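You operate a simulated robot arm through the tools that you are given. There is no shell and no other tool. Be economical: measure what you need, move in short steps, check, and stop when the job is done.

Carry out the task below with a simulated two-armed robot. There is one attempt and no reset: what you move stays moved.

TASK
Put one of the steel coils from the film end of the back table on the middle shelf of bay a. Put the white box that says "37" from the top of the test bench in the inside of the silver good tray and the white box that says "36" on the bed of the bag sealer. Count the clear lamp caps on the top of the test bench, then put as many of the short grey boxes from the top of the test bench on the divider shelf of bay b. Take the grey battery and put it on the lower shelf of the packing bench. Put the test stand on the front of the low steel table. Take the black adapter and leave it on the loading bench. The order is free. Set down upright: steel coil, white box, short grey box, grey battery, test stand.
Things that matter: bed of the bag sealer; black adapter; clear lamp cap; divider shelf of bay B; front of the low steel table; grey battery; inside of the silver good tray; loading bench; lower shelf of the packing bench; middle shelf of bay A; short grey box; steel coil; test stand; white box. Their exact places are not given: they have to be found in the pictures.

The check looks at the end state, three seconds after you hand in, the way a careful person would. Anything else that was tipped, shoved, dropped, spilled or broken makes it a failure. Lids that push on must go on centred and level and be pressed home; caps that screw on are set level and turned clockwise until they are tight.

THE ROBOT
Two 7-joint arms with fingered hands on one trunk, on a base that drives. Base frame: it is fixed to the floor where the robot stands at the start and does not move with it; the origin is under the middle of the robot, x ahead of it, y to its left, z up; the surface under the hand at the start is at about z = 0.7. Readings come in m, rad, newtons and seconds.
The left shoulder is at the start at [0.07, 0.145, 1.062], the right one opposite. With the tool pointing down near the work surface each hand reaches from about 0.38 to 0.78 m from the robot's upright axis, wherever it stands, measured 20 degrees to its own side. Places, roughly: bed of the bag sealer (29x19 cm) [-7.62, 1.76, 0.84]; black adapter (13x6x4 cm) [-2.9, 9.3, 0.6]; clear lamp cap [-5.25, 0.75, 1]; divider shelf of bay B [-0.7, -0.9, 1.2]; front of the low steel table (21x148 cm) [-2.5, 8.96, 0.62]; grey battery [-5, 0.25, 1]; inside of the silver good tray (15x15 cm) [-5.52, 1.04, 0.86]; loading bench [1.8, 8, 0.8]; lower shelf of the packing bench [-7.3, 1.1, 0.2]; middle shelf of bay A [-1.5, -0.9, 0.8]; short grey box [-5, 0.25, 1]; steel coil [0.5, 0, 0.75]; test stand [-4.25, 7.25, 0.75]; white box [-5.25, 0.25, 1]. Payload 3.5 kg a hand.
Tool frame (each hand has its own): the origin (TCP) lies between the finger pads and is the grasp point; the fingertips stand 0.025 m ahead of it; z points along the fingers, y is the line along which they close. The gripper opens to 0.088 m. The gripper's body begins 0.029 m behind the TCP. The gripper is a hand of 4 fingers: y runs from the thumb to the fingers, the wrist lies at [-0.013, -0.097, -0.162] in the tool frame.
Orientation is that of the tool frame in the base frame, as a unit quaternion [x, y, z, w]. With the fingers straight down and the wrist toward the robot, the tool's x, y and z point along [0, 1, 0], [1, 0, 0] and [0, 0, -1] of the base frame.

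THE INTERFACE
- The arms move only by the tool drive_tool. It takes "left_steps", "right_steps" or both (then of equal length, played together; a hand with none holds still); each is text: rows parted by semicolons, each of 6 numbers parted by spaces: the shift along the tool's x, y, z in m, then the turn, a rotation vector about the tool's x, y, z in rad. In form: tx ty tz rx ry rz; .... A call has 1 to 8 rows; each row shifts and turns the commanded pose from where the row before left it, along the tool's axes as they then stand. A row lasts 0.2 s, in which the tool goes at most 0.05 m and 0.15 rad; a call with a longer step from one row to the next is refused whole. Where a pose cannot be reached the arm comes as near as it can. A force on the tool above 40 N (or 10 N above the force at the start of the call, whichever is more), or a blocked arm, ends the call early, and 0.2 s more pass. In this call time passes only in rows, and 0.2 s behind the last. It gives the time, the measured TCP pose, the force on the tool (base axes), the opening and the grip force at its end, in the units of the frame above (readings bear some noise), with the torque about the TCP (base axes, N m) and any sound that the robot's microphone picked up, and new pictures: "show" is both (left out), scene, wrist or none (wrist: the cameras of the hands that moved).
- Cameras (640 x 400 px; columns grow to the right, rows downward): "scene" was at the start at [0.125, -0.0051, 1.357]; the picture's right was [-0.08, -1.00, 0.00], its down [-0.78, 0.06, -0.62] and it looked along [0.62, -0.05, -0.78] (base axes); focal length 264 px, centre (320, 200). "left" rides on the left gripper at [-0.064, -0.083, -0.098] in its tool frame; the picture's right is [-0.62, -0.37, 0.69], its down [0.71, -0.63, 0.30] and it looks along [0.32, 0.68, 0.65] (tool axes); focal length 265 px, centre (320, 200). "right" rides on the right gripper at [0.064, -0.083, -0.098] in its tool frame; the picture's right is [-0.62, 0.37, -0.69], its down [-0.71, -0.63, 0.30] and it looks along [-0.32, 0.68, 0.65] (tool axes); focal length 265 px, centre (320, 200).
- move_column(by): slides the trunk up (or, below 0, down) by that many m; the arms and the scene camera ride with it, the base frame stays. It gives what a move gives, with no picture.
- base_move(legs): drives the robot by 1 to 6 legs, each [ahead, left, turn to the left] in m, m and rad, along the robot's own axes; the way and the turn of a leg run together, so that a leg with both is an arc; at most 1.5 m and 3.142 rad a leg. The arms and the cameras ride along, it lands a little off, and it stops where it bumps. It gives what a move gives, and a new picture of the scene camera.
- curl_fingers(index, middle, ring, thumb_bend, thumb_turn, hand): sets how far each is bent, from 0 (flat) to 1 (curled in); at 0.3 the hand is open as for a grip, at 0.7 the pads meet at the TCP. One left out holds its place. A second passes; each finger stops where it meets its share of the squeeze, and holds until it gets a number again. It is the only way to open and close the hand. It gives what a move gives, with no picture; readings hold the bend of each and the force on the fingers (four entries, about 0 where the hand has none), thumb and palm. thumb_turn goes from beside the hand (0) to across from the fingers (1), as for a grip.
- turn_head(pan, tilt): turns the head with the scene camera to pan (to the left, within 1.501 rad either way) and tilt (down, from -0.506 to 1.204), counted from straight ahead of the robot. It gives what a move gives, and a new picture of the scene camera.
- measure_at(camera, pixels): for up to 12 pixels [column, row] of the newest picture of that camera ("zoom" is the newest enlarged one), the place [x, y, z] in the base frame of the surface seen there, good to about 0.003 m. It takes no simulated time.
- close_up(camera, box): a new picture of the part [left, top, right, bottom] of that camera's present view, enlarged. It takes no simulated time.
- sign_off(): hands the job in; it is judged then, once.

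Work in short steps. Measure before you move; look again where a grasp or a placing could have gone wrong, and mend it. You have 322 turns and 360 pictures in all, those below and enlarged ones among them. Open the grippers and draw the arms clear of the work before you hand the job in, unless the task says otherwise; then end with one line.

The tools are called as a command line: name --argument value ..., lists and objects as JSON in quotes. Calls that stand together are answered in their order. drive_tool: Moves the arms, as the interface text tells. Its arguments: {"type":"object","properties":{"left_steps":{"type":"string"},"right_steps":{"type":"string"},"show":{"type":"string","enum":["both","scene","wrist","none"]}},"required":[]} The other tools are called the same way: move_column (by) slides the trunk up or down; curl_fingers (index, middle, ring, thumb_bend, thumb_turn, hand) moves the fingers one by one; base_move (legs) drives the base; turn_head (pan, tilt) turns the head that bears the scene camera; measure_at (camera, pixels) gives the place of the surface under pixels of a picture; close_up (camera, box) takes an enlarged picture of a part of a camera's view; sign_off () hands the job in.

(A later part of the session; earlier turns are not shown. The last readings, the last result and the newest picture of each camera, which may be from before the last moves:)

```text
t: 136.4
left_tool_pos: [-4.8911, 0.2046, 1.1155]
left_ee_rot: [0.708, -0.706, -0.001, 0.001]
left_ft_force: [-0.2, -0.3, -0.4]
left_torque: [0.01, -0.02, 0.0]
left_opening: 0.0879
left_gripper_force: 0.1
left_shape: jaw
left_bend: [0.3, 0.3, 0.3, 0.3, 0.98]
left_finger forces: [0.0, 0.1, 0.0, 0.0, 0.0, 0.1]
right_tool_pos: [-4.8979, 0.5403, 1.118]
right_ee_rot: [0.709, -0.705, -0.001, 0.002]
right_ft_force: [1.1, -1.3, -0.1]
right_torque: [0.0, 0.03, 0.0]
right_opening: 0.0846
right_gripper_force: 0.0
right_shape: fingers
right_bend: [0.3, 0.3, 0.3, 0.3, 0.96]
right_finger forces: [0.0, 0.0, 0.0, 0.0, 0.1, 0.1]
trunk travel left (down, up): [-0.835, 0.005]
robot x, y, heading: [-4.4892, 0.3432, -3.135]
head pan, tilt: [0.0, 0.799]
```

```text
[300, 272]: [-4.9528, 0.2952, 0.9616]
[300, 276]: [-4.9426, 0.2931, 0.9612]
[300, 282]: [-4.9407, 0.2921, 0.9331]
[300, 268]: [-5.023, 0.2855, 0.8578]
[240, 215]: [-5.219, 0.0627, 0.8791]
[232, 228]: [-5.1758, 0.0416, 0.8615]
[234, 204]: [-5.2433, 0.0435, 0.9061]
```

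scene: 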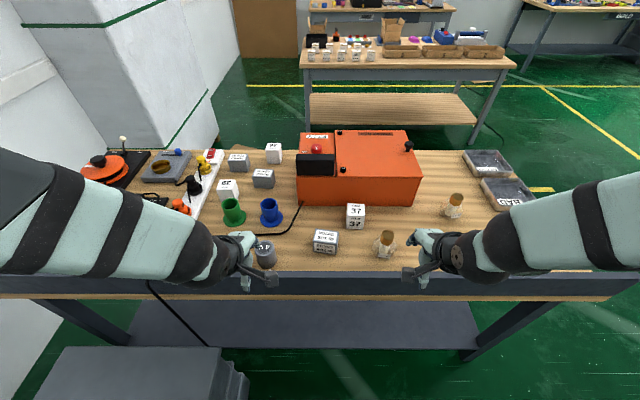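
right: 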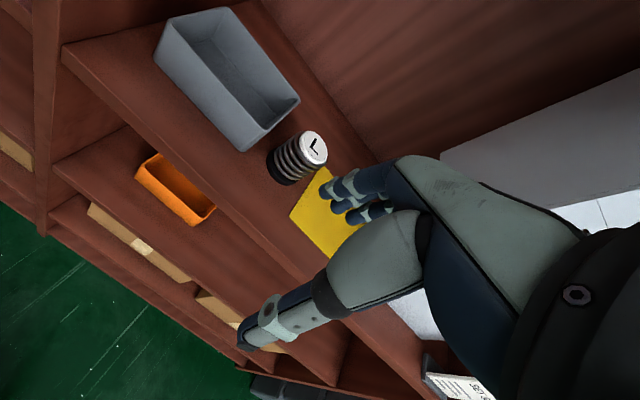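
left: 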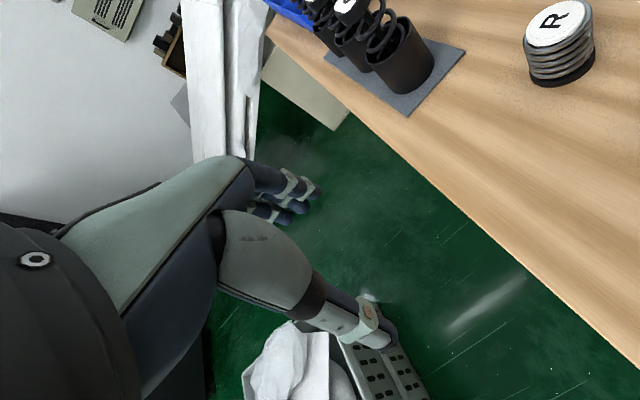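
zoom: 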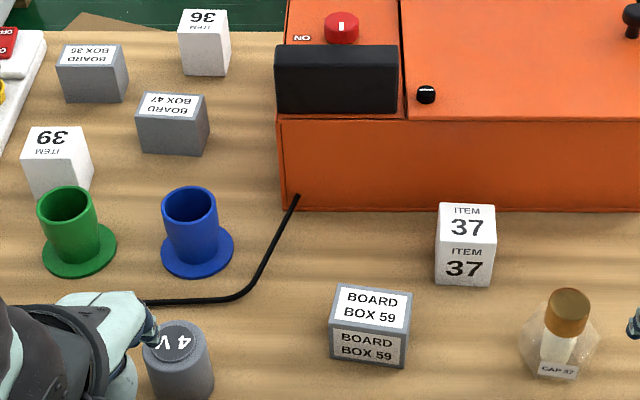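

Panel top is z 0.961, so for the battery I yaw the left hand ~70° so its thumb side faces -y instead of the panel. I move both hands above their objects at z≈1.11.

drive_tool --left_steps "0.004 0.04 0 0 0 0;0.004 0.04 0 0 0 0;0.004 0.04 0 0 0 0;0.004 0.04 0 0 0 0;0 0 0 0 0 0.15;0 0 0 0 0 0.15;0 0 0 0 0 0.15;0 0 0 0 0 0.15" --right_steps "0.01 0.038 0 0 0 0;0.01 0.038 0 0 0 0;0.01 0.038 0 0 0 0;0.01 0.038 0 0 0 0;0.01 0.038 0 0 0 0;0.01 0.038 0 0 0 0;0.01 0.037 0 0 0 0;0.01 0.037 0 0 0 0" --show "scene"

drive_tool --left_steps "0 0 0 0 0 0.15;0 0 0 0 0 0.15;0 0 0 0 0 0.15;0 0 0 0 0 0.15" --right_steps "0 0 0.02 0 0 0;0 0 0.02 0 0 0;0 0 0.02 0 0 0;0 0 0.02 0 0 0" --show "both"

```text
t: 138.2
left_tool_pos: [-5.0584, 0.1847, 1.1122]
left_ee_rot: [-0.467, 0.884, -0.002, 0.001]
left_ft_force: [0.7, 0.3, 0.1]
left_torque: [0.02, 0.0, -0.03]
left_opening: 0.0877
left_gripper_force: 0.1
left_shape: jaw
left_bend: [0.3, 0.3, 0.3, 0.3, 0.98]
left_finger forces: [0.0, 0.0, 0.1, 0.0, 0.1, 0.0]
right_tool_pos: [-5.2059, 0.4547, 1.1152]
right_ee_rot: [0.709, -0.705, 0.0, -0.002]
right_ft_force: [-0.9, -0.2, 0.8]
right_torque: [0.0, -0.02, 0.01]
right_opening: 0.0846
right_gripper_force: 0.1
right_shape: fingers
right_bend: [0.3, 0.3, 0.3, 0.3, 0.96]
right_finger forces: [0.0, 0.0, 0.0, 0.0, 0.0, 0.0]
trunk travel left (down, up): [-0.835, 0.005]
robot x, y, heading: [-4.4877, 0.3443, -3.138]
head pan, tilt: [0.0, 0.799]
```

scene: 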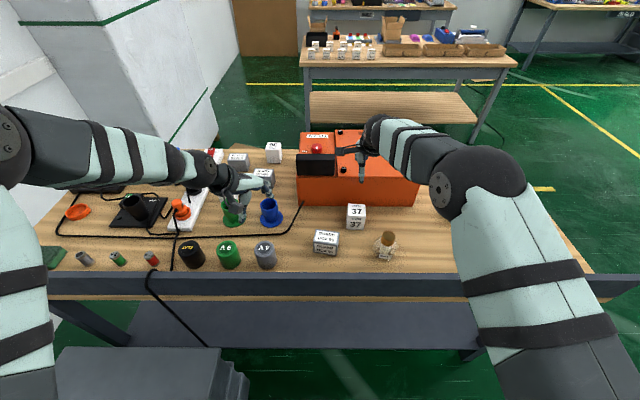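

```text
t: 139.2
left_tool_pos: [-5.0565, 0.1849, 1.1138]
left_ee_rot: [-0.186, 0.983, 0.0, 0.0]
left_ft_force: [-0.8, -0.1, 0.1]
left_torque: [0.01, 0.01, 0.0]
left_opening: 0.0875
left_gripper_force: 0.0
left_shape: jaw
left_bend: [0.3, 0.3, 0.3, 0.3, 0.98]
left_finger forces: [0.1, 0.0, 0.0, 0.1, 0.0, 0.1]
right_tool_pos: [-5.2068, 0.4577, 1.0337]
right_ee_rot: [0.709, -0.706, 0.0, 0.0]
right_ft_force: [0.0, 1.2, -0.1]
right_torque: [0.0, -0.01, -0.02]
right_opening: 0.0848
right_gripper_force: 0.0
right_shape: fingers
right_bend: [0.3, 0.3, 0.3, 0.3, 0.96]
right_finger forces: [0.0, 0.0, 0.0, 0.0, 0.0, 0.0]
trunk travel left (down, up): [-0.835, 0.005]
robot x, y, heading: [-4.4879, 0.3427, -3.133]
head pan, tilt: [0.0, 0.799]
```

scene: 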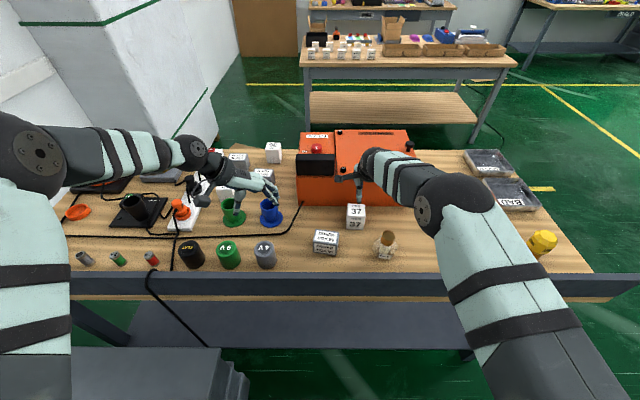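
right: 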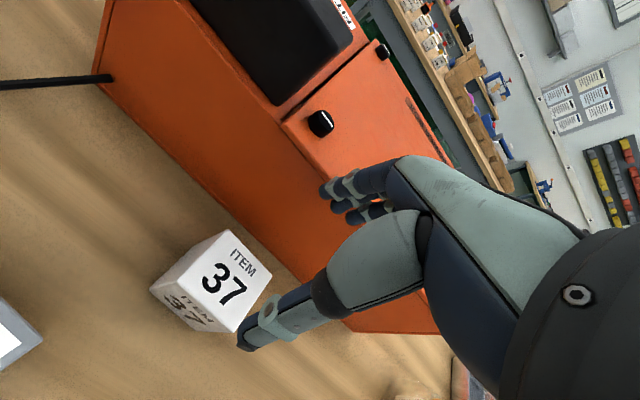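
left: 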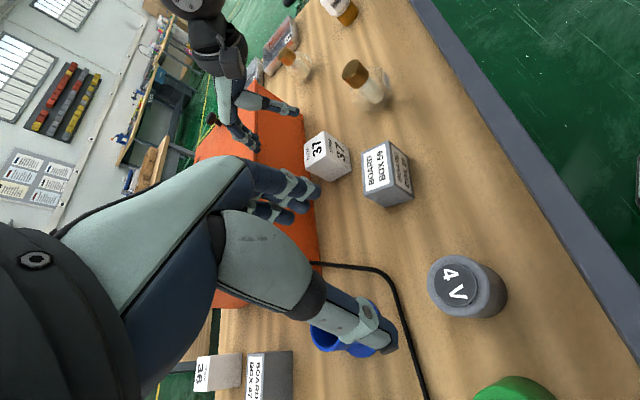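

Both hands are aligned. I lower right to z 0.905 over box 37 and left to 0.912 over the battery.

drive_tool --left_steps "-0.004 0 0.04 0 0 0;0 0 0.04 0 0 0;0 0 0.04 0 0 0;0 0 0.04 0 0 0;0 0 0.03 0 0 0" --right_steps "-0.003 -0.006 0.025 0 0 0;0 0 0.025 0 0 0;0 0 0.025 0 0 0;0 0 0.025 0 0 0;0 0 0.02 0 0 0" --show "both"

```text
t: 140.4
left_tool_pos: [-5.052, 0.1867, 0.9237]
left_ee_rot: [-0.187, 0.982, 0.0, -0.001]
left_ft_force: [0.8, -1.5, 1.7]
left_torque: [-0.03, -0.02, 0.0]
left_opening: 0.088
left_gripper_force: 0.1
left_shape: jaw
left_bend: [0.3, 0.3, 0.3, 0.28, 0.97]
left_finger forces: [0.0, 0.0, 0.0, 0.0, 2.0, 0.0]
right_tool_pos: [-5.2, 0.4574, 0.9165]
right_ee_rot: [0.709, -0.706, 0.001, -0.002]
right_ft_force: [-0.3, -0.3, -0.7]
right_torque: [0.02, 0.0, -0.02]
right_opening: 0.0847
right_gripper_force: 0.1
right_shape: fingers
right_bend: [0.3, 0.3, 0.3, 0.3, 0.96]
right_finger forces: [0.0, 0.0, 0.0, 0.0, 0.0, 0.1]
trunk travel left (down, up): [-0.835, 0.005]
robot x, y, heading: [-4.4905, 0.3459, -3.135]
head pan, tilt: [0.0, 0.799]
```

scene: 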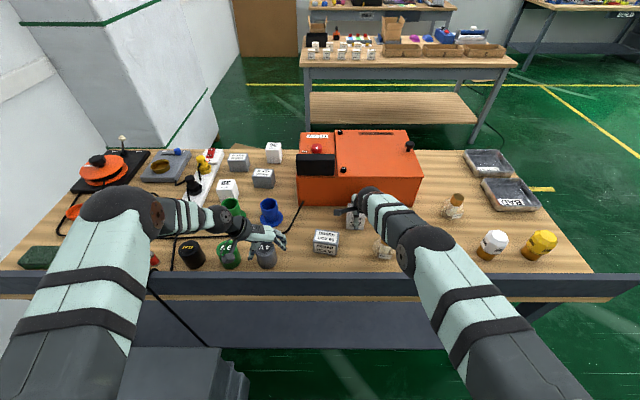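
right: 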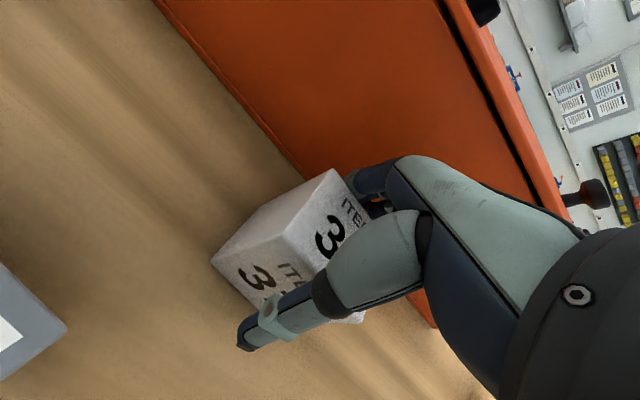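
left: 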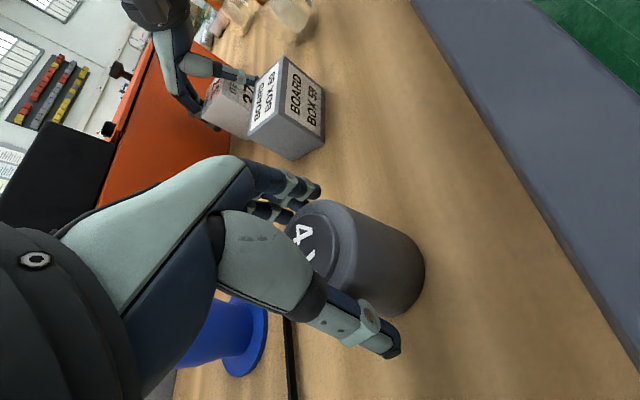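

The left thumb lightly touches (2 N). I measure the battery in the left view to recentre.

measure_at --camera "left" --pixels '[[300, 205], [345, 212], [350, 260], [340, 290], [318, 208], [420, 270], [400, 240], [395, 305], [330, 250]]'

close_up --camera "scene" --box '[180, 200, 320, 288]'

```text
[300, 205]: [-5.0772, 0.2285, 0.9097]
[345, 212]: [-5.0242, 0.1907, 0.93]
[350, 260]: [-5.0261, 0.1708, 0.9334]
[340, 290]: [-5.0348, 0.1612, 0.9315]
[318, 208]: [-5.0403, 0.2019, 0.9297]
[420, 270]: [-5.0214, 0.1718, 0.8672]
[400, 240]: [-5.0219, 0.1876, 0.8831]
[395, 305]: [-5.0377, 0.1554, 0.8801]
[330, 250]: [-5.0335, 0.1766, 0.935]
```

```text
4.55 times, centred on (250, 244) of scene
```

zoom: 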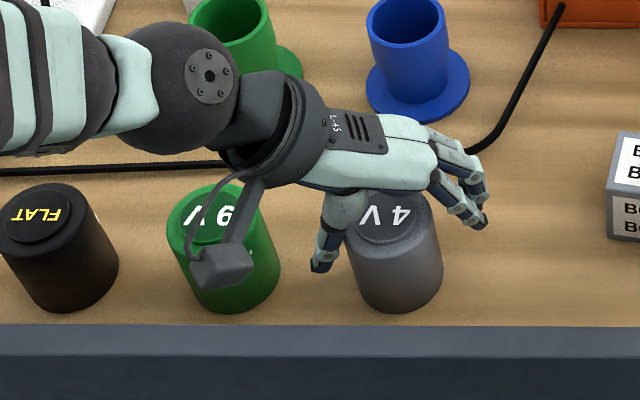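

Battery centre is (-5.051,0.183), diameter 0.062. I shift the left hand 4 mm toward its thumb side and lower both the last cm.

drive_tool --left_steps "-0.001 -0.005 0 0 0 0;0 0 0.006 0 0 0;0 0 0.006 0 0 0" --right_steps "-0.003 0 0.004 0 0 0;0 0 0.004 0 0 0;0 0 0.003 0 0 0" --show "none"

close_up --camera "scene" --box '[180, 180, 420, 290]'

```text
t: 141.2
left_tool_pos: [-5.0484, 0.1828, 0.9119]
left_ee_rot: [-0.187, 0.982, 0.001, -0.001]
left_ft_force: [0.7, -0.5, 1.6]
left_torque: [-0.03, 0.03, 0.07]
left_opening: 0.088
left_gripper_force: 0.1
left_shape: jaw
left_bend: [0.3, 0.3, 0.3, 0.3, 0.97]
left_finger forces: [0.1, 0.0, 0.0, 0.0, 0.8, 0.0]
right_tool_pos: [-5.1982, 0.4632, 0.9071]
right_ee_rot: [0.709, -0.705, -0.001, 0.002]
right_ft_force: [-1.4, -0.6, 3.7]
right_torque: [0.01, -0.02, 0.02]
right_opening: 0.0858
right_gripper_force: 2.2
right_shape: fingers
right_bend: [0.3, 0.3, 0.3, 0.3, 0.96]
right_finger forces: [2.6, 0.0, 0.1, 0.1, 1.3, 0.0]
trunk travel left (down, up): [-0.835, 0.005]
robot x, y, heading: [-4.4892, 0.3393, -3.135]
head pan, tilt: [0.0, 0.799]
```

```text
2.67 times, centred on (300, 235) of scene
```

zoom: 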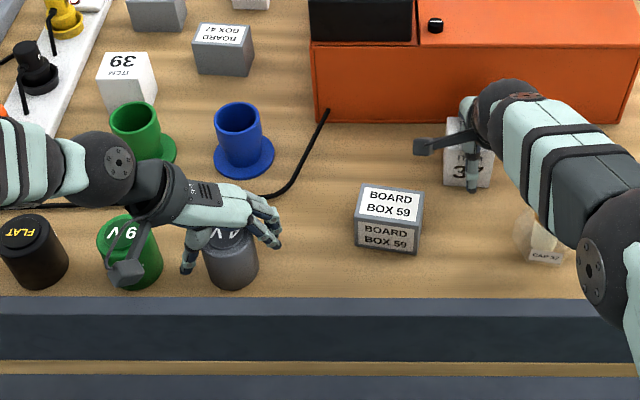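

The right hand's finger bases just touch the box top; I raise it 4 mm, then close both hands.

drive_tool --right_steps "0 0 -0.004 0 0 0" --show "none"

curl_fingers --hand "left" --index 0.65 --middle 0.65 --ring 0.65 --thumb_bend 0.65

curl_fingers --hand "right" --index 0.7 --middle 0.7 --ring 0.7 --thumb_bend 0.7

```text
t: 141.6
left_tool_pos: [-5.0483, 0.183, 0.9111]
left_ee_rot: [-0.187, 0.982, 0.0, 0.0]
left_ft_force: [1.0, -0.6, 1.5]
left_torque: [0.0, 0.03, -0.01]
left_opening: 0.0878
left_gripper_force: 0.1
left_shape: jaw
left_bend: [0.3, 0.3, 0.3, 0.29, 0.97]
left_finger forces: [0.1, 0.0, 0.1, 0.0, 1.8, 0.1]
right_tool_pos: [-5.1967, 0.4637, 0.9095]
right_ee_rot: [0.709, -0.705, 0.001, 0.0]
right_ft_force: [-0.9, -0.4, 0.5]
right_torque: [0.01, -0.02, -0.02]
right_opening: 0.0859
right_gripper_force: 0.8
right_shape: fingers
right_bend: [0.3, 0.3, 0.3, 0.3, 0.96]
right_finger forces: [0.5, 0.0, 0.0, 0.0, 0.4, 0.0]
trunk travel left (down, up): [-0.835, 0.005]
robot x, y, heading: [-4.4876, 0.3484, -3.138]
head pan, tilt: [0.0, 0.799]
```

```text
t: 142.6
left_tool_pos: [-5.0495, 0.1836, 0.9117]
left_ee_rot: [-0.188, 0.982, -0.001, 0.0]
left_ft_force: [-2.0, 1.5, 4.4]
left_torque: [0.27, 0.23, -0.02]
left_opening: 0.0496
left_gripper_force: 30.1
left_shape: fingers
left_bend: [0.44, 0.51, 0.57, 0.55, 0.96]
left_finger forces: [17.8, 7.0, 4.9, 0.0, 30.5, 0.0]
right_tool_pos: [-5.1975, 0.4645, 0.9099]
right_ee_rot: [0.709, -0.706, 0.0, 0.0]
right_ft_force: [1.3, -0.3, -1.6]
right_torque: [0.01, -0.01, 0.01]
right_opening: 0.0849
right_gripper_force: 0.1
right_shape: fingers
right_bend: [0.3, 0.3, 0.3, 0.3, 0.96]
right_finger forces: [0.1, 0.0, 0.1, 0.1, 0.2, 0.1]
trunk travel left (down, up): [-0.835, 0.005]
robot x, y, heading: [-4.4895, 0.3484, -3.132]
head pan, tilt: [0.0, 0.799]
```

```text
t: 143.6
left_tool_pos: [-5.048, 0.1844, 0.9124]
left_ee_rot: [-0.188, 0.982, 0.0, -0.001]
left_ft_force: [-2.2, 2.1, 4.9]
left_torque: [0.25, 0.24, 0.0]
left_opening: 0.0498
left_gripper_force: 29.6
left_shape: fingers
left_bend: [0.44, 0.51, 0.57, 0.55, 0.96]
left_finger forces: [18.0, 7.4, 5.3, 0.0, 29.9, 0.0]
right_tool_pos: [-5.1986, 0.4645, 0.9107]
right_ee_rot: [0.709, -0.705, 0.0, 0.001]
right_ft_force: [-1.8, -1.3, 4.3]
right_torque: [-0.05, 0.23, 0.03]
right_opening: 0.0496
right_gripper_force: 33.0
right_shape: fingers
right_bend: [0.42, 0.52, 0.52, 0.56, 0.97]
right_finger forces: [18.1, 7.4, 7.7, 0.0, 33.4, 0.1]
trunk travel left (down, up): [-0.835, 0.005]
robot x, y, heading: [-4.487, 0.3428, -3.139]
head pan, tilt: [0.0, 0.799]
```

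Both grip. I lift both vertically 0.16 m, checking.

drive_tool --left_steps "0 0 -0.03 0 0 0;0 0 -0.04 0 0 0;0 0 -0.04 0 0 0;0 0 -0.04 0 0 0;0 0 -0.03 0 0 0" --right_steps "0 0 -0.03 0 0 0;0 0 -0.04 0 0 0;0 0 -0.04 0 0 0;0 0 -0.04 0 0 0;0 0 -0.03 0 0 0" --show "both"

```text
t: 144.8
left_tool_pos: [-5.0475, 0.1827, 1.0923]
left_ee_rot: [-0.188, 0.982, 0.0, 0.0]
left_ft_force: [0.5, 1.2, -4.0]
left_torque: [0.0, -0.03, 0.0]
left_opening: 0.0498
left_gripper_force: 26.8
left_shape: fingers
left_bend: [0.44, 0.52, 0.58, 0.55, 0.95]
left_finger forces: [15.9, 6.1, 4.3, 0.0, 28.8, 0.0]
right_tool_pos: [-5.1958, 0.4635, 1.09]
right_ee_rot: [0.708, -0.706, 0.0, 0.001]
right_ft_force: [0.9, -0.4, -0.9]
right_torque: [-0.04, 0.02, 0.03]
right_opening: 0.0496
right_gripper_force: 29.8
right_shape: fingers
right_bend: [0.43, 0.53, 0.52, 0.56, 0.97]
right_finger forces: [15.5, 6.6, 7.0, 0.0, 31.5, 0.1]
trunk travel left (down, up): [-0.835, 0.005]
robot x, y, heading: [-4.4872, 0.3443, -3.138]
head pan, tilt: [0.0, 0.799]
```

scene: 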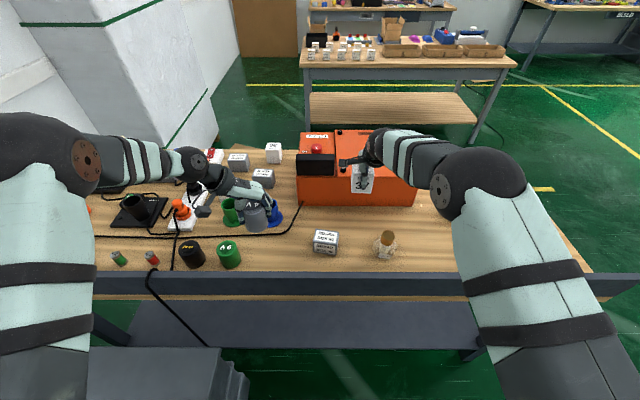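
right: 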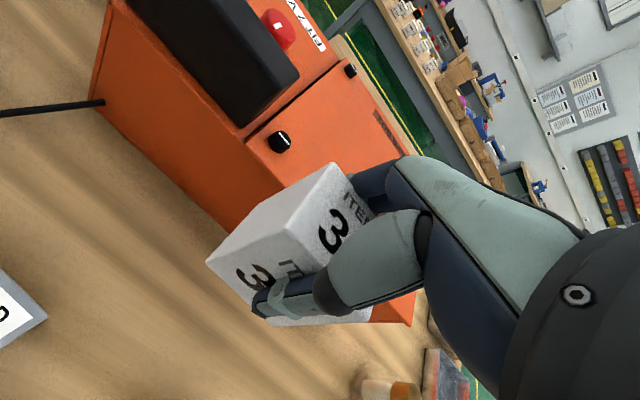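
left: 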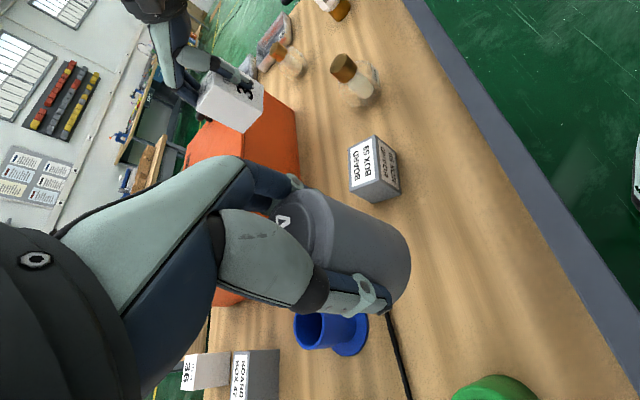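

Both are held level (bottom ≈0.05 below TCP). I back off and retract the right hand.

base_move --legs '[[-0.2, 0, 0]]'

drive_tool --left_steps "0 0 0 0 0 -0.15;0 0 0 0 0 -0.15;0 0 0 0 0 -0.15;0 0 0 0 0 -0.15;0 0 0 0 0 -0.15;0 0 0 0 0 -0.15;0 0 0 0 0 -0.15;0 0 0 0 0 -0.13" --right_steps "0 -0.04 0 0 0 0;0 -0.04 0 0 0 0;0 -0.04 0 0 0 0;0 -0.04 0 0 0 0;0 -0.04 0 0 0 0;0 -0.04 0 0 0 0;0 0 0 0 0 0;0 0 0 0 0 0" --show "scene"

```text
t: 146.4
left_tool_pos: [-4.8556, 0.1862, 1.0881]
left_ee_rot: [-0.185, 0.983, -0.001, 0.002]
left_ft_force: [0.2, -0.1, -3.9]
left_torque: [-0.02, -0.04, -0.02]
left_opening: 0.0497
left_gripper_force: 27.4
left_shape: fingers
left_bend: [0.44, 0.52, 0.58, 0.55, 0.95]
left_finger forces: [15.8, 6.0, 4.3, 0.0, 28.7, 0.1]
right_tool_pos: [-5.0002, 0.4686, 1.0857]
right_ee_rot: [0.707, -0.707, 0.001, -0.002]
right_ft_force: [-0.5, 0.1, -0.4]
right_torque: [-0.01, 0.01, 0.02]
right_opening: 0.0494
right_gripper_force: 30.4
right_shape: fingers
right_bend: [0.43, 0.53, 0.52, 0.56, 0.97]
right_finger forces: [15.4, 6.6, 6.9, 0.0, 31.4, 0.1]
trunk travel left (down, up): [-0.835, 0.005]
robot x, y, heading: [-4.2871, 0.3476, 3.141]
head pan, tilt: [0.0, 0.799]
```

scene: 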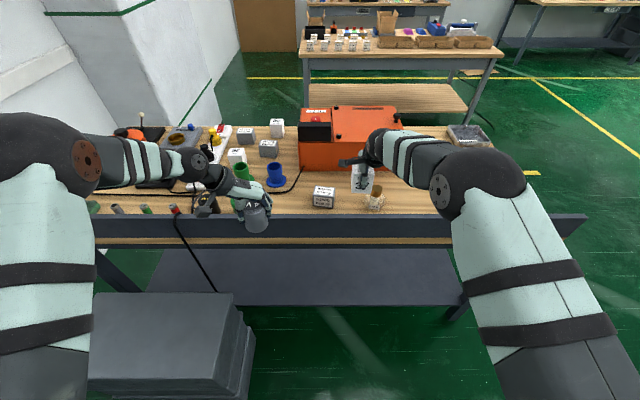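

```text
t: 148.2
left_tool_pos: [-4.8523, 0.1862, 1.0918]
left_ee_rot: [-0.701, 0.713, 0.001, 0.0]
left_ft_force: [0.1, -0.7, -3.5]
left_torque: [0.01, 0.03, -0.04]
left_opening: 0.0496
left_gripper_force: 26.3
left_shape: fingers
left_bend: [0.44, 0.52, 0.58, 0.55, 0.95]
left_finger forces: [15.3, 6.0, 4.3, 0.0, 27.9, 0.0]
right_tool_pos: [-4.7596, 0.4677, 1.0881]
right_ee_rot: [0.707, -0.707, 0.001, -0.001]
right_ft_force: [-0.6, 0.7, -1.5]
right_torque: [-0.03, 0.01, -0.02]
right_opening: 0.0493
right_gripper_force: 28.8
right_shape: fingers
right_bend: [0.43, 0.53, 0.52, 0.56, 0.97]
right_finger forces: [14.6, 6.6, 7.0, 0.0, 30.3, 0.0]
trunk travel left (down, up): [-0.835, 0.005]
robot x, y, heading: [-4.2911, 0.3437, 3.137]
head pan, tilt: [0.0, 0.799]
```

scene: 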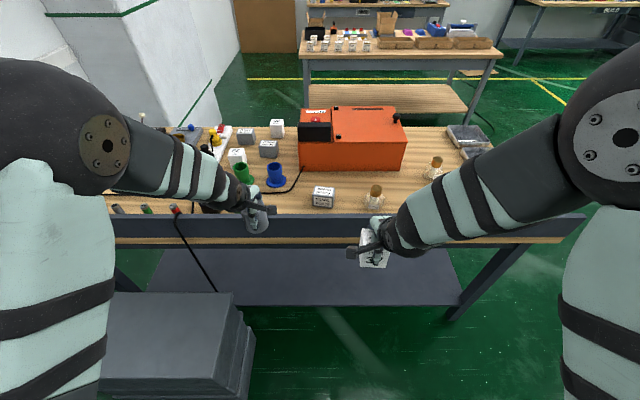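

Now I drive around to the front of the bench near the GOOD tray.

base_move --legs '[[0, -1.32, 0], [1.0, 0, 0], [0.95, 0, 0], [0, 0, 1.571], [0.6, 0, 0], [0, 0, 1.571]]'

```text
t: 174.9
left_tool_pos: [-5.6346, 1.2287, 1.0916]
left_ee_rot: [0.663, 0.749, -0.001, 0.0]
left_ft_force: [0.1, -0.1, -4.3]
left_torque: [0.0, -0.02, 0.01]
left_opening: 0.0484
left_gripper_force: 21.9
left_shape: fingers
left_bend: [0.45, 0.52, 0.59, 0.55, 0.95]
left_finger forces: [11.7, 5.7, 4.3, 0.0, 22.7, 0.1]
right_tool_pos: [-5.6874, 0.9346, 1.0879]
right_ee_rot: [0.656, 0.755, 0.0, -0.001]
right_ft_force: [0.4, -0.6, -1.0]
right_torque: [0.04, 0.01, 0.01]
right_opening: 0.0486
right_gripper_force: 26.2
right_shape: fingers
right_bend: [0.44, 0.53, 0.53, 0.56, 0.97]
right_finger forces: [12.8, 6.2, 6.6, 0.1, 26.7, 0.0]
trunk travel left (down, up): [-0.835, 0.005]
robot x, y, heading: [-6.1752, 0.9923, 0.138]
head pan, tilt: [0.0, 0.799]
```

scene: 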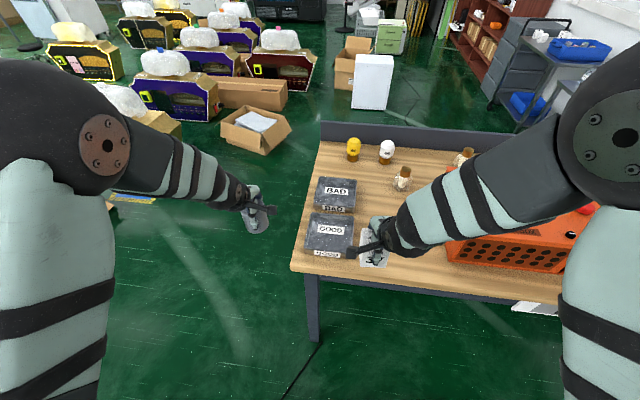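

Heading is 0.138 off. I measure the GOOD tray interior first.

measure_at --camera "scene" --pixels '[[316, 217], [352, 217], [350, 240], [308, 243], [330, 229], [318, 222], [340, 245], [305, 252], [350, 258]]'

close_up --camera "scene" --box '[280, 160, 420, 270]'

```text
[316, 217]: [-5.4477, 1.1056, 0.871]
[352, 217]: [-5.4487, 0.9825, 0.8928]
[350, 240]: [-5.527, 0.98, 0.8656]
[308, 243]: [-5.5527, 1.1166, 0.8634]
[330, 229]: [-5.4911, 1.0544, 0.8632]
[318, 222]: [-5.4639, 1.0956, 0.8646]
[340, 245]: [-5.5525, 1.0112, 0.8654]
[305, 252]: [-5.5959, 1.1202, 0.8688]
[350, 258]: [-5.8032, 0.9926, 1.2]
```

```text
3.64 times, centred on (350, 215) of scene
```

zoom: 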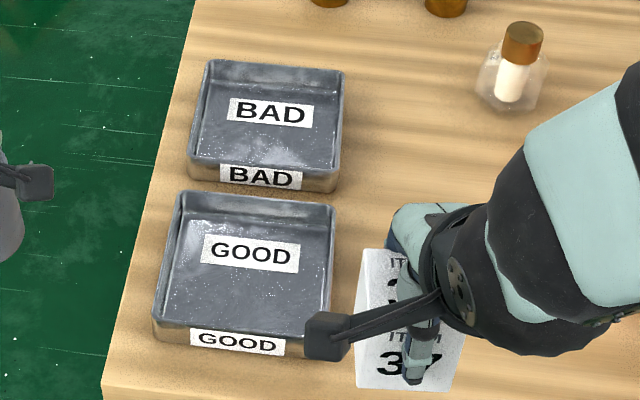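

Tray centre ≈(-5.52,1.045), floor z 0.864. I straighten and shift left so the right hand lines up.

base_move --legs '[[0, 0, -0.138], [0.03, 0.17, 0]]'

```text
t: 176.9
left_tool_pos: [-5.579, 1.3184, 1.0921]
left_ee_rot: [0.712, 0.702, 0.001, -0.002]
left_ft_force: [-0.1, -0.4, -4.6]
left_torque: [-0.01, 0.0, 0.01]
left_opening: 0.0482
left_gripper_force: 22.3
left_shape: fingers
left_bend: [0.45, 0.52, 0.59, 0.55, 0.95]
left_finger forces: [11.5, 5.7, 4.3, 0.0, 22.6, 0.0]
right_tool_pos: [-5.6724, 1.0354, 1.088]
right_ee_rot: [0.705, 0.709, 0.001, -0.001]
right_ft_force: [-0.3, -0.9, -0.5]
right_torque: [0.0, 0.01, -0.02]
right_opening: 0.0485
right_gripper_force: 26.2
right_shape: fingers
right_bend: [0.44, 0.53, 0.53, 0.56, 0.97]
right_finger forces: [12.8, 6.1, 6.6, 0.0, 26.6, 0.0]
trunk travel left (down, up): [-0.835, 0.005]
robot x, y, heading: [-6.1424, 1.1612, 0.009]
head pan, tilt: [0.0, 0.799]
```

scene: 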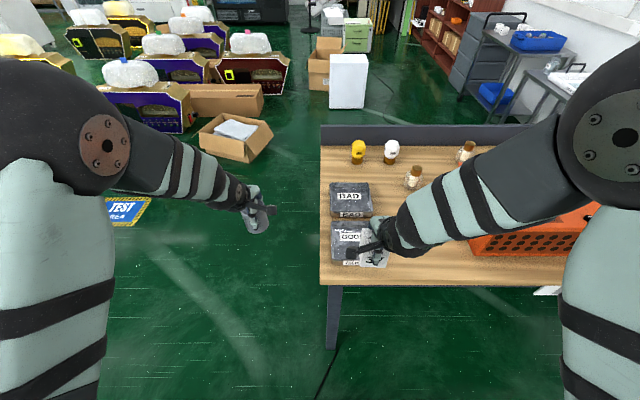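

I move the right hand over the tray centre and part way down.

drive_tool --right_steps "0.0025 0.038 0.02 0 0 0;0.0025 0.038 0.02 0 0 0;0.0025 0.038 0.02 0 0 0;0.0025 0.038 0.02 0 0 0;0 0 0.03 0 0 0" --show "both"

```text
t: 178.1
left_tool_pos: [-5.5804, 1.3207, 1.0906]
left_ee_rot: [0.712, 0.702, -0.001, 0.0]
left_ft_force: [-0.3, -0.8, -3.9]
left_torque: [0.03, -0.02, -0.02]
left_opening: 0.0485
left_gripper_force: 22.2
left_shape: fingers
left_bend: [0.45, 0.52, 0.59, 0.55, 0.95]
left_finger forces: [11.5, 5.8, 4.3, 0.0, 22.4, 0.0]
right_tool_pos: [-5.5182, 1.0481, 0.9742]
right_ee_rot: [0.705, 0.709, -0.001, 0.0]
right_ft_force: [0.0, -0.1, -0.1]
right_torque: [-0.02, 0.03, -0.01]
right_opening: 0.0483
right_gripper_force: 25.8
right_shape: fingers
right_bend: [0.44, 0.53, 0.53, 0.56, 0.97]
right_finger forces: [12.7, 6.1, 6.6, 0.0, 26.3, 0.0]
trunk travel left (down, up): [-0.835, 0.005]
robot x, y, heading: [-6.1403, 1.1592, 0.005]
head pan, tilt: [0.0, 0.799]
```

scene: 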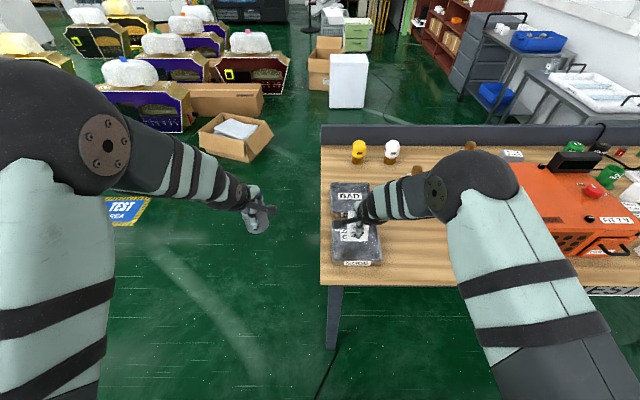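
right: 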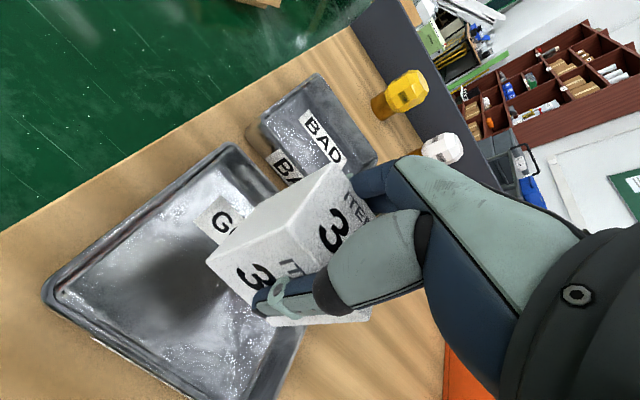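

Centred over the tray. I lower to just above its floor.

drive_tool --right_steps "0 0 0.025 0 0 0;0 0 0.02 0 0 0;0 0 0.01 0 0 0" --show "wrist"

drive_tool --right_steps "0 0 0.002 0 0 0;0 0 0.002 0 0 0" --show "none"

```text
t: 178.9
left_tool_pos: [-5.5806, 1.3218, 1.0924]
left_ee_rot: [0.712, 0.702, 0.0, 0.0]
left_ft_force: [0.3, 0.5, -3.5]
left_torque: [0.01, -0.01, 0.0]
left_opening: 0.0484
left_gripper_force: 22.4
left_shape: fingers
left_bend: [0.45, 0.52, 0.59, 0.55, 0.95]
left_finger forces: [11.2, 5.8, 4.3, 0.0, 22.5, 0.0]
right_tool_pos: [-5.519, 1.0478, 0.922]
right_ee_rot: [0.706, 0.709, -0.001, 0.0]
right_ft_force: [0.2, 0.4, -0.3]
right_torque: [-0.03, 0.01, 0.01]
right_opening: 0.0481
right_gripper_force: 25.7
right_shape: fingers
right_bend: [0.44, 0.53, 0.53, 0.56, 0.97]
right_finger forces: [12.5, 6.0, 6.4, 0.0, 26.2, 0.0]
trunk travel left (down, up): [-0.835, 0.005]
robot x, y, heading: [-6.1421, 1.1582, 0.006]
head pan, tilt: [0.0, 0.799]
```

right: 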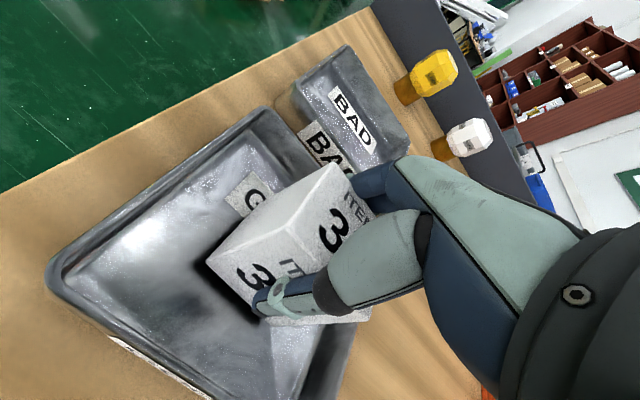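

```text
t: 179.5
left_tool_pos: [-5.5804, 1.3213, 1.0912]
left_ee_rot: [0.712, 0.702, 0.0, -0.001]
left_ft_force: [0.9, 0.0, -3.5]
left_torque: [0.01, 0.0, 0.01]
left_opening: 0.0482
left_gripper_force: 22.2
left_shape: fingers
left_bend: [0.45, 0.52, 0.59, 0.55, 0.95]
left_finger forces: [11.3, 5.8, 4.3, 0.0, 22.5, 0.0]
right_tool_pos: [-5.5194, 1.0472, 0.9192]
right_ee_rot: [0.705, 0.709, 0.0, 0.0]
right_ft_force: [-0.9, 0.2, -1.0]
right_torque: [0.0, 0.01, 0.02]
right_opening: 0.0484
right_gripper_force: 25.6
right_shape: fingers
right_bend: [0.44, 0.53, 0.53, 0.56, 0.97]
right_finger forces: [12.6, 6.1, 6.6, 0.1, 26.3, 0.1]
trunk travel left (down, up): [-0.835, 0.005]
robot x, y, heading: [-6.1413, 1.159, 0.005]
head pan, tilt: [0.0, 0.799]
```

No contact yet; a few mm more.

drive_tool --right_steps "0 0 0.002 0 0 0;0 0 0.002 0 0 0" --show "none"

drive_tool --right_steps "0 0 0.002 0 0 0" --show "none"

```text
t: 180.1
left_tool_pos: [-5.5812, 1.3218, 1.0916]
left_ee_rot: [0.712, 0.702, -0.001, 0.0]
left_ft_force: [2.0, -0.2, -3.2]
left_torque: [-0.01, 0.01, -0.01]
left_opening: 0.0483
left_gripper_force: 21.9
left_shape: fingers
left_bend: [0.45, 0.52, 0.59, 0.55, 0.95]
left_finger forces: [11.2, 5.8, 4.4, 0.1, 22.5, 0.0]
right_tool_pos: [-5.5198, 1.0479, 0.9171]
right_ee_rot: [0.705, 0.71, 0.001, 0.001]
right_ft_force: [1.4, -0.9, 4.3]
right_torque: [0.09, -0.08, 0.01]
right_opening: 0.0483
right_gripper_force: 26.8
right_shape: fingers
right_bend: [0.44, 0.53, 0.53, 0.56, 0.97]
right_finger forces: [13.2, 6.4, 6.8, 0.0, 27.0, 0.0]
trunk travel left (down, up): [-0.835, 0.005]
robot x, y, heading: [-6.143, 1.1603, 0.011]
head pan, tilt: [0.0, 0.799]
```

```text
t: 180.5
left_tool_pos: [-5.5813, 1.3222, 1.0928]
left_ee_rot: [0.712, 0.703, 0.001, 0.001]
left_ft_force: [-0.1, -0.2, -4.1]
left_torque: [0.01, -0.03, 0.01]
left_opening: 0.0481
left_gripper_force: 22.3
left_shape: fingers
left_bend: [0.45, 0.52, 0.59, 0.55, 0.95]
left_finger forces: [11.3, 5.8, 4.3, 0.1, 22.5, 0.0]
right_tool_pos: [-5.5202, 1.0479, 0.9153]
right_ee_rot: [0.705, 0.709, 0.002, 0.002]
right_ft_force: [-1.0, -0.5, 10.0]
right_torque: [0.02, -0.21, 0.05]
right_opening: 0.0483
right_gripper_force: 27.3
right_shape: fingers
right_bend: [0.44, 0.53, 0.53, 0.56, 0.97]
right_finger forces: [13.1, 6.7, 7.1, 0.0, 29.2, 0.0]
trunk travel left (down, up): [-0.835, 0.005]
robot x, y, heading: [-6.1416, 1.1606, 0.007]
head pan, tilt: [0.0, 0.799]
```

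Contact at 10 N. I ease up 1.5 mm, open and withdraw upward.

drive_tool --right_steps "0 0 -0.0015 0 0 0" --show "none"

curl_fingers --hand "right" --index 0.3 --middle 0.3 --ring 0.3 --thumb_bend 0.3 --thumb_turn 0.98

drive_tool --right_steps "0 0 -0.02 0 0 0;0 0 -0.03 0 0 0;0 0 -0.04 0 0 0;0 0 -0.04 0 0 0;0 0 -0.04 0 0 0" --show "both"

```text
t: 180.9
left_tool_pos: [-5.5813, 1.3208, 1.0914]
left_ee_rot: [0.712, 0.702, 0.0, 0.0]
left_ft_force: [0.7, -0.2, -4.3]
left_torque: [-0.03, -0.01, 0.02]
left_opening: 0.0485
left_gripper_force: 22.4
left_shape: fingers
left_bend: [0.45, 0.52, 0.59, 0.55, 0.95]
left_finger forces: [11.3, 5.9, 4.2, 0.0, 22.6, 0.1]
right_tool_pos: [-5.5203, 1.048, 0.9161]
right_ee_rot: [0.705, 0.709, 0.0, 0.001]
right_ft_force: [2.3, -2.8, 7.9]
right_torque: [0.05, -0.22, 0.02]
right_opening: 0.0483
right_gripper_force: 27.9
right_shape: fingers
right_bend: [0.44, 0.53, 0.53, 0.56, 0.97]
right_finger forces: [13.6, 6.9, 7.2, 0.1, 28.3, 0.0]
trunk travel left (down, up): [-0.835, 0.005]
robot x, y, heading: [-6.1433, 1.1598, 0.009]
head pan, tilt: [0.0, 0.799]
```

```text
t: 181.9
left_tool_pos: [-5.5798, 1.3222, 1.0912]
left_ee_rot: [0.712, 0.702, 0.0, 0.0]
left_ft_force: [-0.8, -0.2, -3.2]
left_torque: [0.01, 0.0, 0.01]
left_opening: 0.0485
left_gripper_force: 22.2
left_shape: fingers
left_bend: [0.45, 0.52, 0.59, 0.55, 0.95]
left_finger forces: [11.3, 5.8, 4.3, 0.0, 22.5, 0.0]
right_tool_pos: [-5.5194, 1.049, 0.914]
right_ee_rot: [0.705, 0.709, -0.001, -0.001]
right_ft_force: [-0.7, 0.2, -0.3]
right_torque: [-0.01, 0.02, -0.02]
right_opening: 0.085
right_gripper_force: 0.6
right_shape: fingers
right_bend: [0.3, 0.3, 0.3, 0.3, 0.96]
right_finger forces: [0.1, 0.0, 0.1, 0.0, 0.4, 0.0]
trunk travel left (down, up): [-0.835, 0.005]
robot x, y, heading: [-6.1443, 1.1588, 0.005]
head pan, tilt: [0.0, 0.799]
```

```text
t: 183.1
left_tool_pos: [-5.5809, 1.3219, 1.0917]
left_ee_rot: [0.712, 0.702, 0.0, 0.0]
left_ft_force: [0.0, -0.4, -2.4]
left_torque: [-0.02, -0.06, -0.03]
left_opening: 0.0484
left_gripper_force: 21.8
left_shape: fingers
left_bend: [0.45, 0.52, 0.59, 0.55, 0.95]
left_finger forces: [11.3, 5.9, 4.2, 0.0, 22.7, 0.1]
right_tool_pos: [-5.524, 1.0485, 1.0803]
right_ee_rot: [0.705, 0.709, 0.0, 0.0]
right_ft_force: [0.6, 0.4, 0.9]
right_torque: [0.0, -0.01, 0.01]
right_opening: 0.0855
right_gripper_force: 0.1
right_shape: fingers
right_bend: [0.3, 0.3, 0.3, 0.3, 0.96]
right_finger forces: [0.0, 0.0, 0.1, 0.0, 0.1, 0.0]
trunk travel left (down, up): [-0.835, 0.005]
robot x, y, heading: [-6.1456, 1.1602, 0.008]
head pan, tilt: [0.0, 0.799]
```

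scene: 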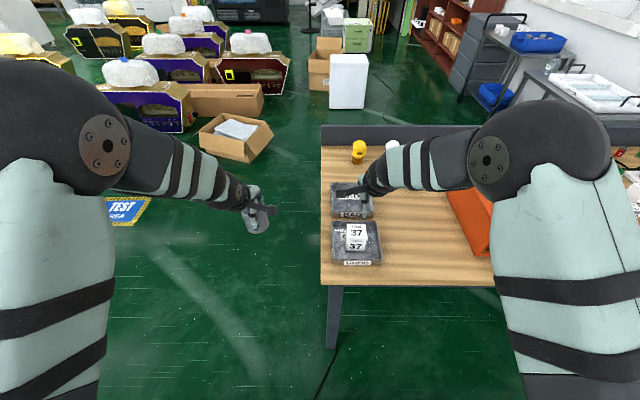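
right: 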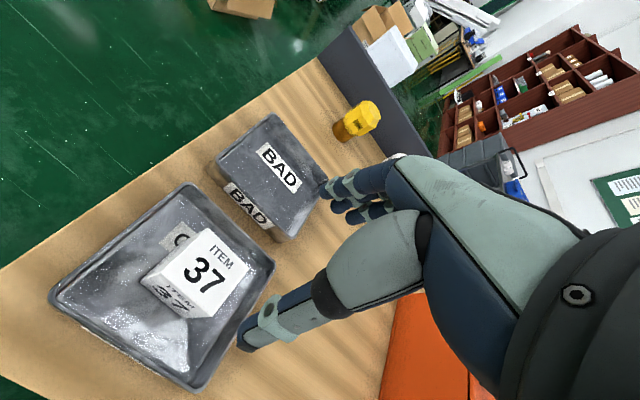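

37 stands in the GOOD tray. Next box 36: I retract both hands and shift right 0.9 m.

drive_tool --left_steps "0 -0.045 0 0 0 0;0 -0.045 0 0 0 0;0 -0.045 0 0 0 0;0 -0.045 0 0 0 0" --right_steps "0 -0.045 0 0 0 0;0 -0.045 0 0 0 0;0 -0.045 0 0 0 0;0 -0.045 0 0 0 0" --show "none"

base_move --legs '[[0, -0.9, 0]]'

turn_head --pan -0.2 --tilt 0.9

```text
t: 184.1
left_tool_pos: [-5.7463, 1.3195, 1.0928]
left_ee_rot: [0.713, 0.701, 0.001, 0.001]
left_ft_force: [-1.5, 0.4, -3.1]
left_torque: [0.01, 0.0, 0.02]
left_opening: 0.0486
left_gripper_force: 21.9
left_shape: fingers
left_bend: [0.45, 0.53, 0.59, 0.55, 0.95]
left_finger forces: [11.2, 5.7, 4.3, 0.0, 22.4, 0.1]
left hand out of reach, approached as far as the arm can: row 4
right_tool_pos: [-5.7037, 1.048, 1.0838]
right_ee_rot: [0.705, 0.709, 0.0, -0.001]
right_ft_force: [-0.8, 0.2, 0.2]
right_torque: [0.0, 0.04, 0.0]
right_opening: 0.085
right_gripper_force: 0.1
right_shape: fingers
right_bend: [0.3, 0.3, 0.3, 0.3, 0.96]
right_finger forces: [0.0, 0.1, 0.0, 0.0, 0.0, 0.0]
trunk travel left (down, up): [-0.835, 0.005]
robot x, y, heading: [-6.1436, 1.1596, 0.006]
head pan, tilt: [0.0, 0.799]
```

```text
t: 188.9
left_tool_pos: [-5.7423, 0.4007, 1.0897]
left_ee_rot: [0.718, 0.696, -0.001, -0.001]
left_ft_force: [0.5, 0.7, -3.2]
left_torque: [0.03, 0.01, 0.01]
left_opening: 0.0481
left_gripper_force: 21.7
left_shape: fingers
left_bend: [0.45, 0.53, 0.59, 0.55, 0.95]
left_finger forces: [11.2, 5.9, 4.3, 0.1, 22.2, 0.1]
right_tool_pos: [-5.707, 0.129, 1.0824]
right_ee_rot: [0.711, 0.703, -0.001, 0.0]
right_ft_force: [-0.2, -0.7, 0.6]
right_torque: [-0.01, 0.01, -0.01]
right_opening: 0.0849
right_gripper_force: 0.0
right_shape: fingers
right_bend: [0.3, 0.3, 0.3, 0.3, 0.96]
right_finger forces: [0.1, 0.0, 0.1, 0.1, 0.1, 0.0]
trunk travel left (down, up): [-0.835, 0.005]
robot x, y, heading: [-6.1484, 0.2498, -0.012]
head pan, tilt: [0.0, 0.799]
```

scene: 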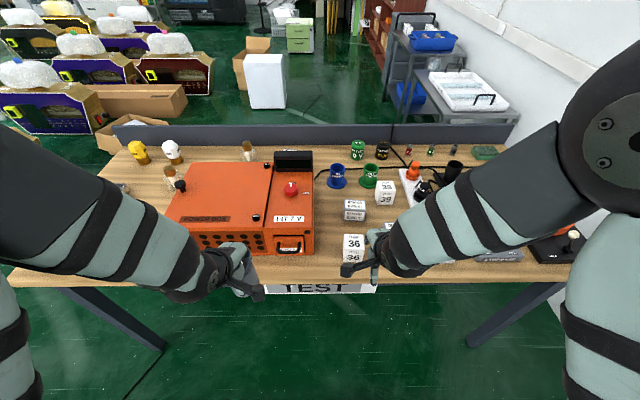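

```text
t: 189.7
left_tool_pos: [-5.7429, 0.3999, 1.0887]
left_ee_rot: [0.718, 0.696, 0.0, -0.001]
left_ft_force: [-0.1, -0.7, -4.0]
left_torque: [-0.03, -0.02, 0.02]
left_opening: 0.0482
left_gripper_force: 21.4
left_shape: fingers
left_bend: [0.45, 0.53, 0.59, 0.55, 0.95]
left_finger forces: [11.2, 5.9, 4.3, 0.1, 22.4, 0.1]
right_tool_pos: [-5.7048, 0.1289, 1.0828]
right_ee_rot: [0.711, 0.703, 0.0, 0.0]
right_ft_force: [-0.5, 0.4, 0.2]
right_torque: [-0.04, 0.01, 0.02]
right_opening: 0.0849
right_gripper_force: 0.0
right_shape: fingers
right_bend: [0.3, 0.3, 0.3, 0.3, 0.96]
right_finger forces: [0.0, 0.0, 0.0, 0.1, 0.0, 0.0]
trunk travel left (down, up): [-0.835, 0.005]
robot x, y, heading: [-6.1448, 0.2493, -0.009]
head pan, tilt: [-0.201, 0.901]
```

scene: 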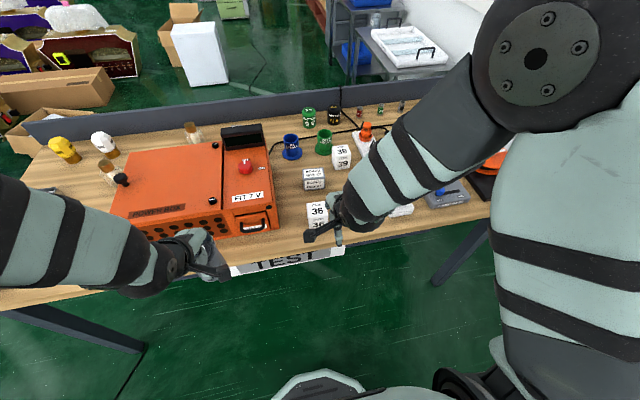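

Measure box 36's top (318,210) and its face.

close_up --camera "scene" --box '[280, 140, 380, 240]'

measure_at --camera "scene" --pixels '[[307, 205], [326, 203], [328, 214], [308, 217], [317, 209], [318, 225], [315, 174], [304, 171], [324, 169]]'

```text
4.00 times, centred on (330, 190) of scene
```

zoom: 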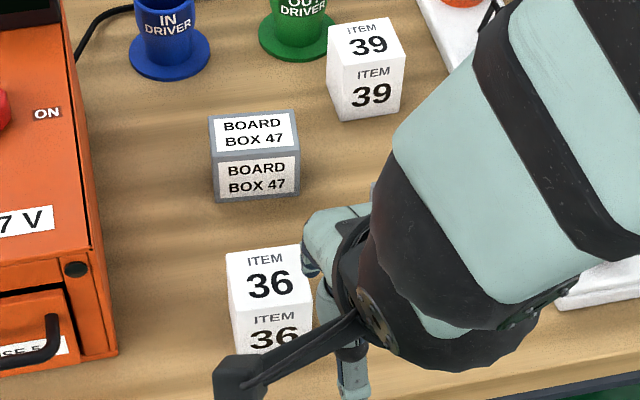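

```text
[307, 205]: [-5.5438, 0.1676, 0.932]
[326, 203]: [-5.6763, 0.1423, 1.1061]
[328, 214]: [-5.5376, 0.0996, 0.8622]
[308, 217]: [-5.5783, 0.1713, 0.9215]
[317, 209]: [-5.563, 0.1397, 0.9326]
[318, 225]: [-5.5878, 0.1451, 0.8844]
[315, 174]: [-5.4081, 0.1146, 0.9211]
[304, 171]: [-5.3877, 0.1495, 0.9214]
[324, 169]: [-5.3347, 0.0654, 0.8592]
```

Box 36 centre ≈(-5.561,0.142), top 0.932. I move over it and down to z≈0.93.

drive_tool --right_steps "0.0037 0.036 0.005 0 0 0;0.0037 0.036 0.005 0 0 0;0.0037 0.036 0.005 0 0 0;0.0037 0.036 0.005 0 0 0;0 0 0.04 0 0 0;0 0 0.04 0 0 0" --show "wrist"

```text
t: 191.1
left_tool_pos: [-5.7429, 0.4002, 1.0901]
left_ee_rot: [0.718, 0.696, -0.002, -0.001]
left_ft_force: [0.5, -0.2, -3.7]
left_torque: [-0.01, -0.01, -0.01]
left_opening: 0.0483
left_gripper_force: 21.5
left_shape: fingers
left_bend: [0.45, 0.53, 0.59, 0.55, 0.95]
left_finger forces: [11.1, 5.7, 4.3, 0.0, 22.1, 0.0]
right_tool_pos: [-5.5623, 0.138, 0.9855]
right_ee_rot: [0.711, 0.704, 0.0, 0.0]
right_ft_force: [0.8, 0.3, -0.4]
right_torque: [0.01, 0.01, 0.03]
right_opening: 0.0851
right_gripper_force: 0.0
right_shape: fingers
right_bend: [0.3, 0.3, 0.3, 0.3, 0.96]
right_finger forces: [0.0, 0.1, 0.0, 0.0, 0.1, 0.0]
trunk travel left (down, up): [-0.835, 0.005]
robot x, y, heading: [-6.1422, 0.2458, -0.013]
head pan, tilt: [-0.201, 0.901]
```

right: 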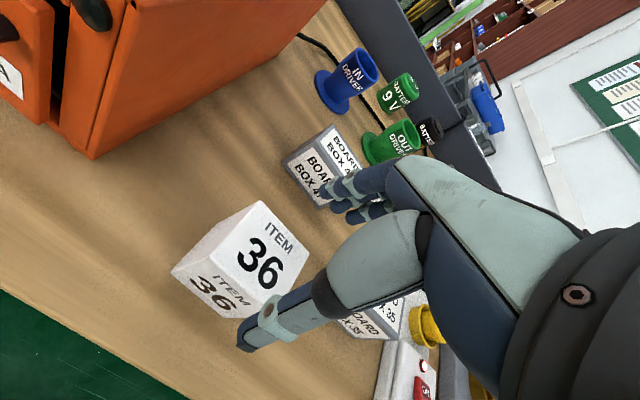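

measure_at --camera "right" --pixels '[[263, 203], [308, 243], [238, 246], [262, 250], [279, 285], [178, 270]]'

```text
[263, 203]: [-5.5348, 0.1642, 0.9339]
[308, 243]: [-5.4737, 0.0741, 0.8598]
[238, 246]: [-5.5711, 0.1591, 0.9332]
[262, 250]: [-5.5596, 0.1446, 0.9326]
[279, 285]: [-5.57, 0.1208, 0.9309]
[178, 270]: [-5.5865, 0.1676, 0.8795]
```

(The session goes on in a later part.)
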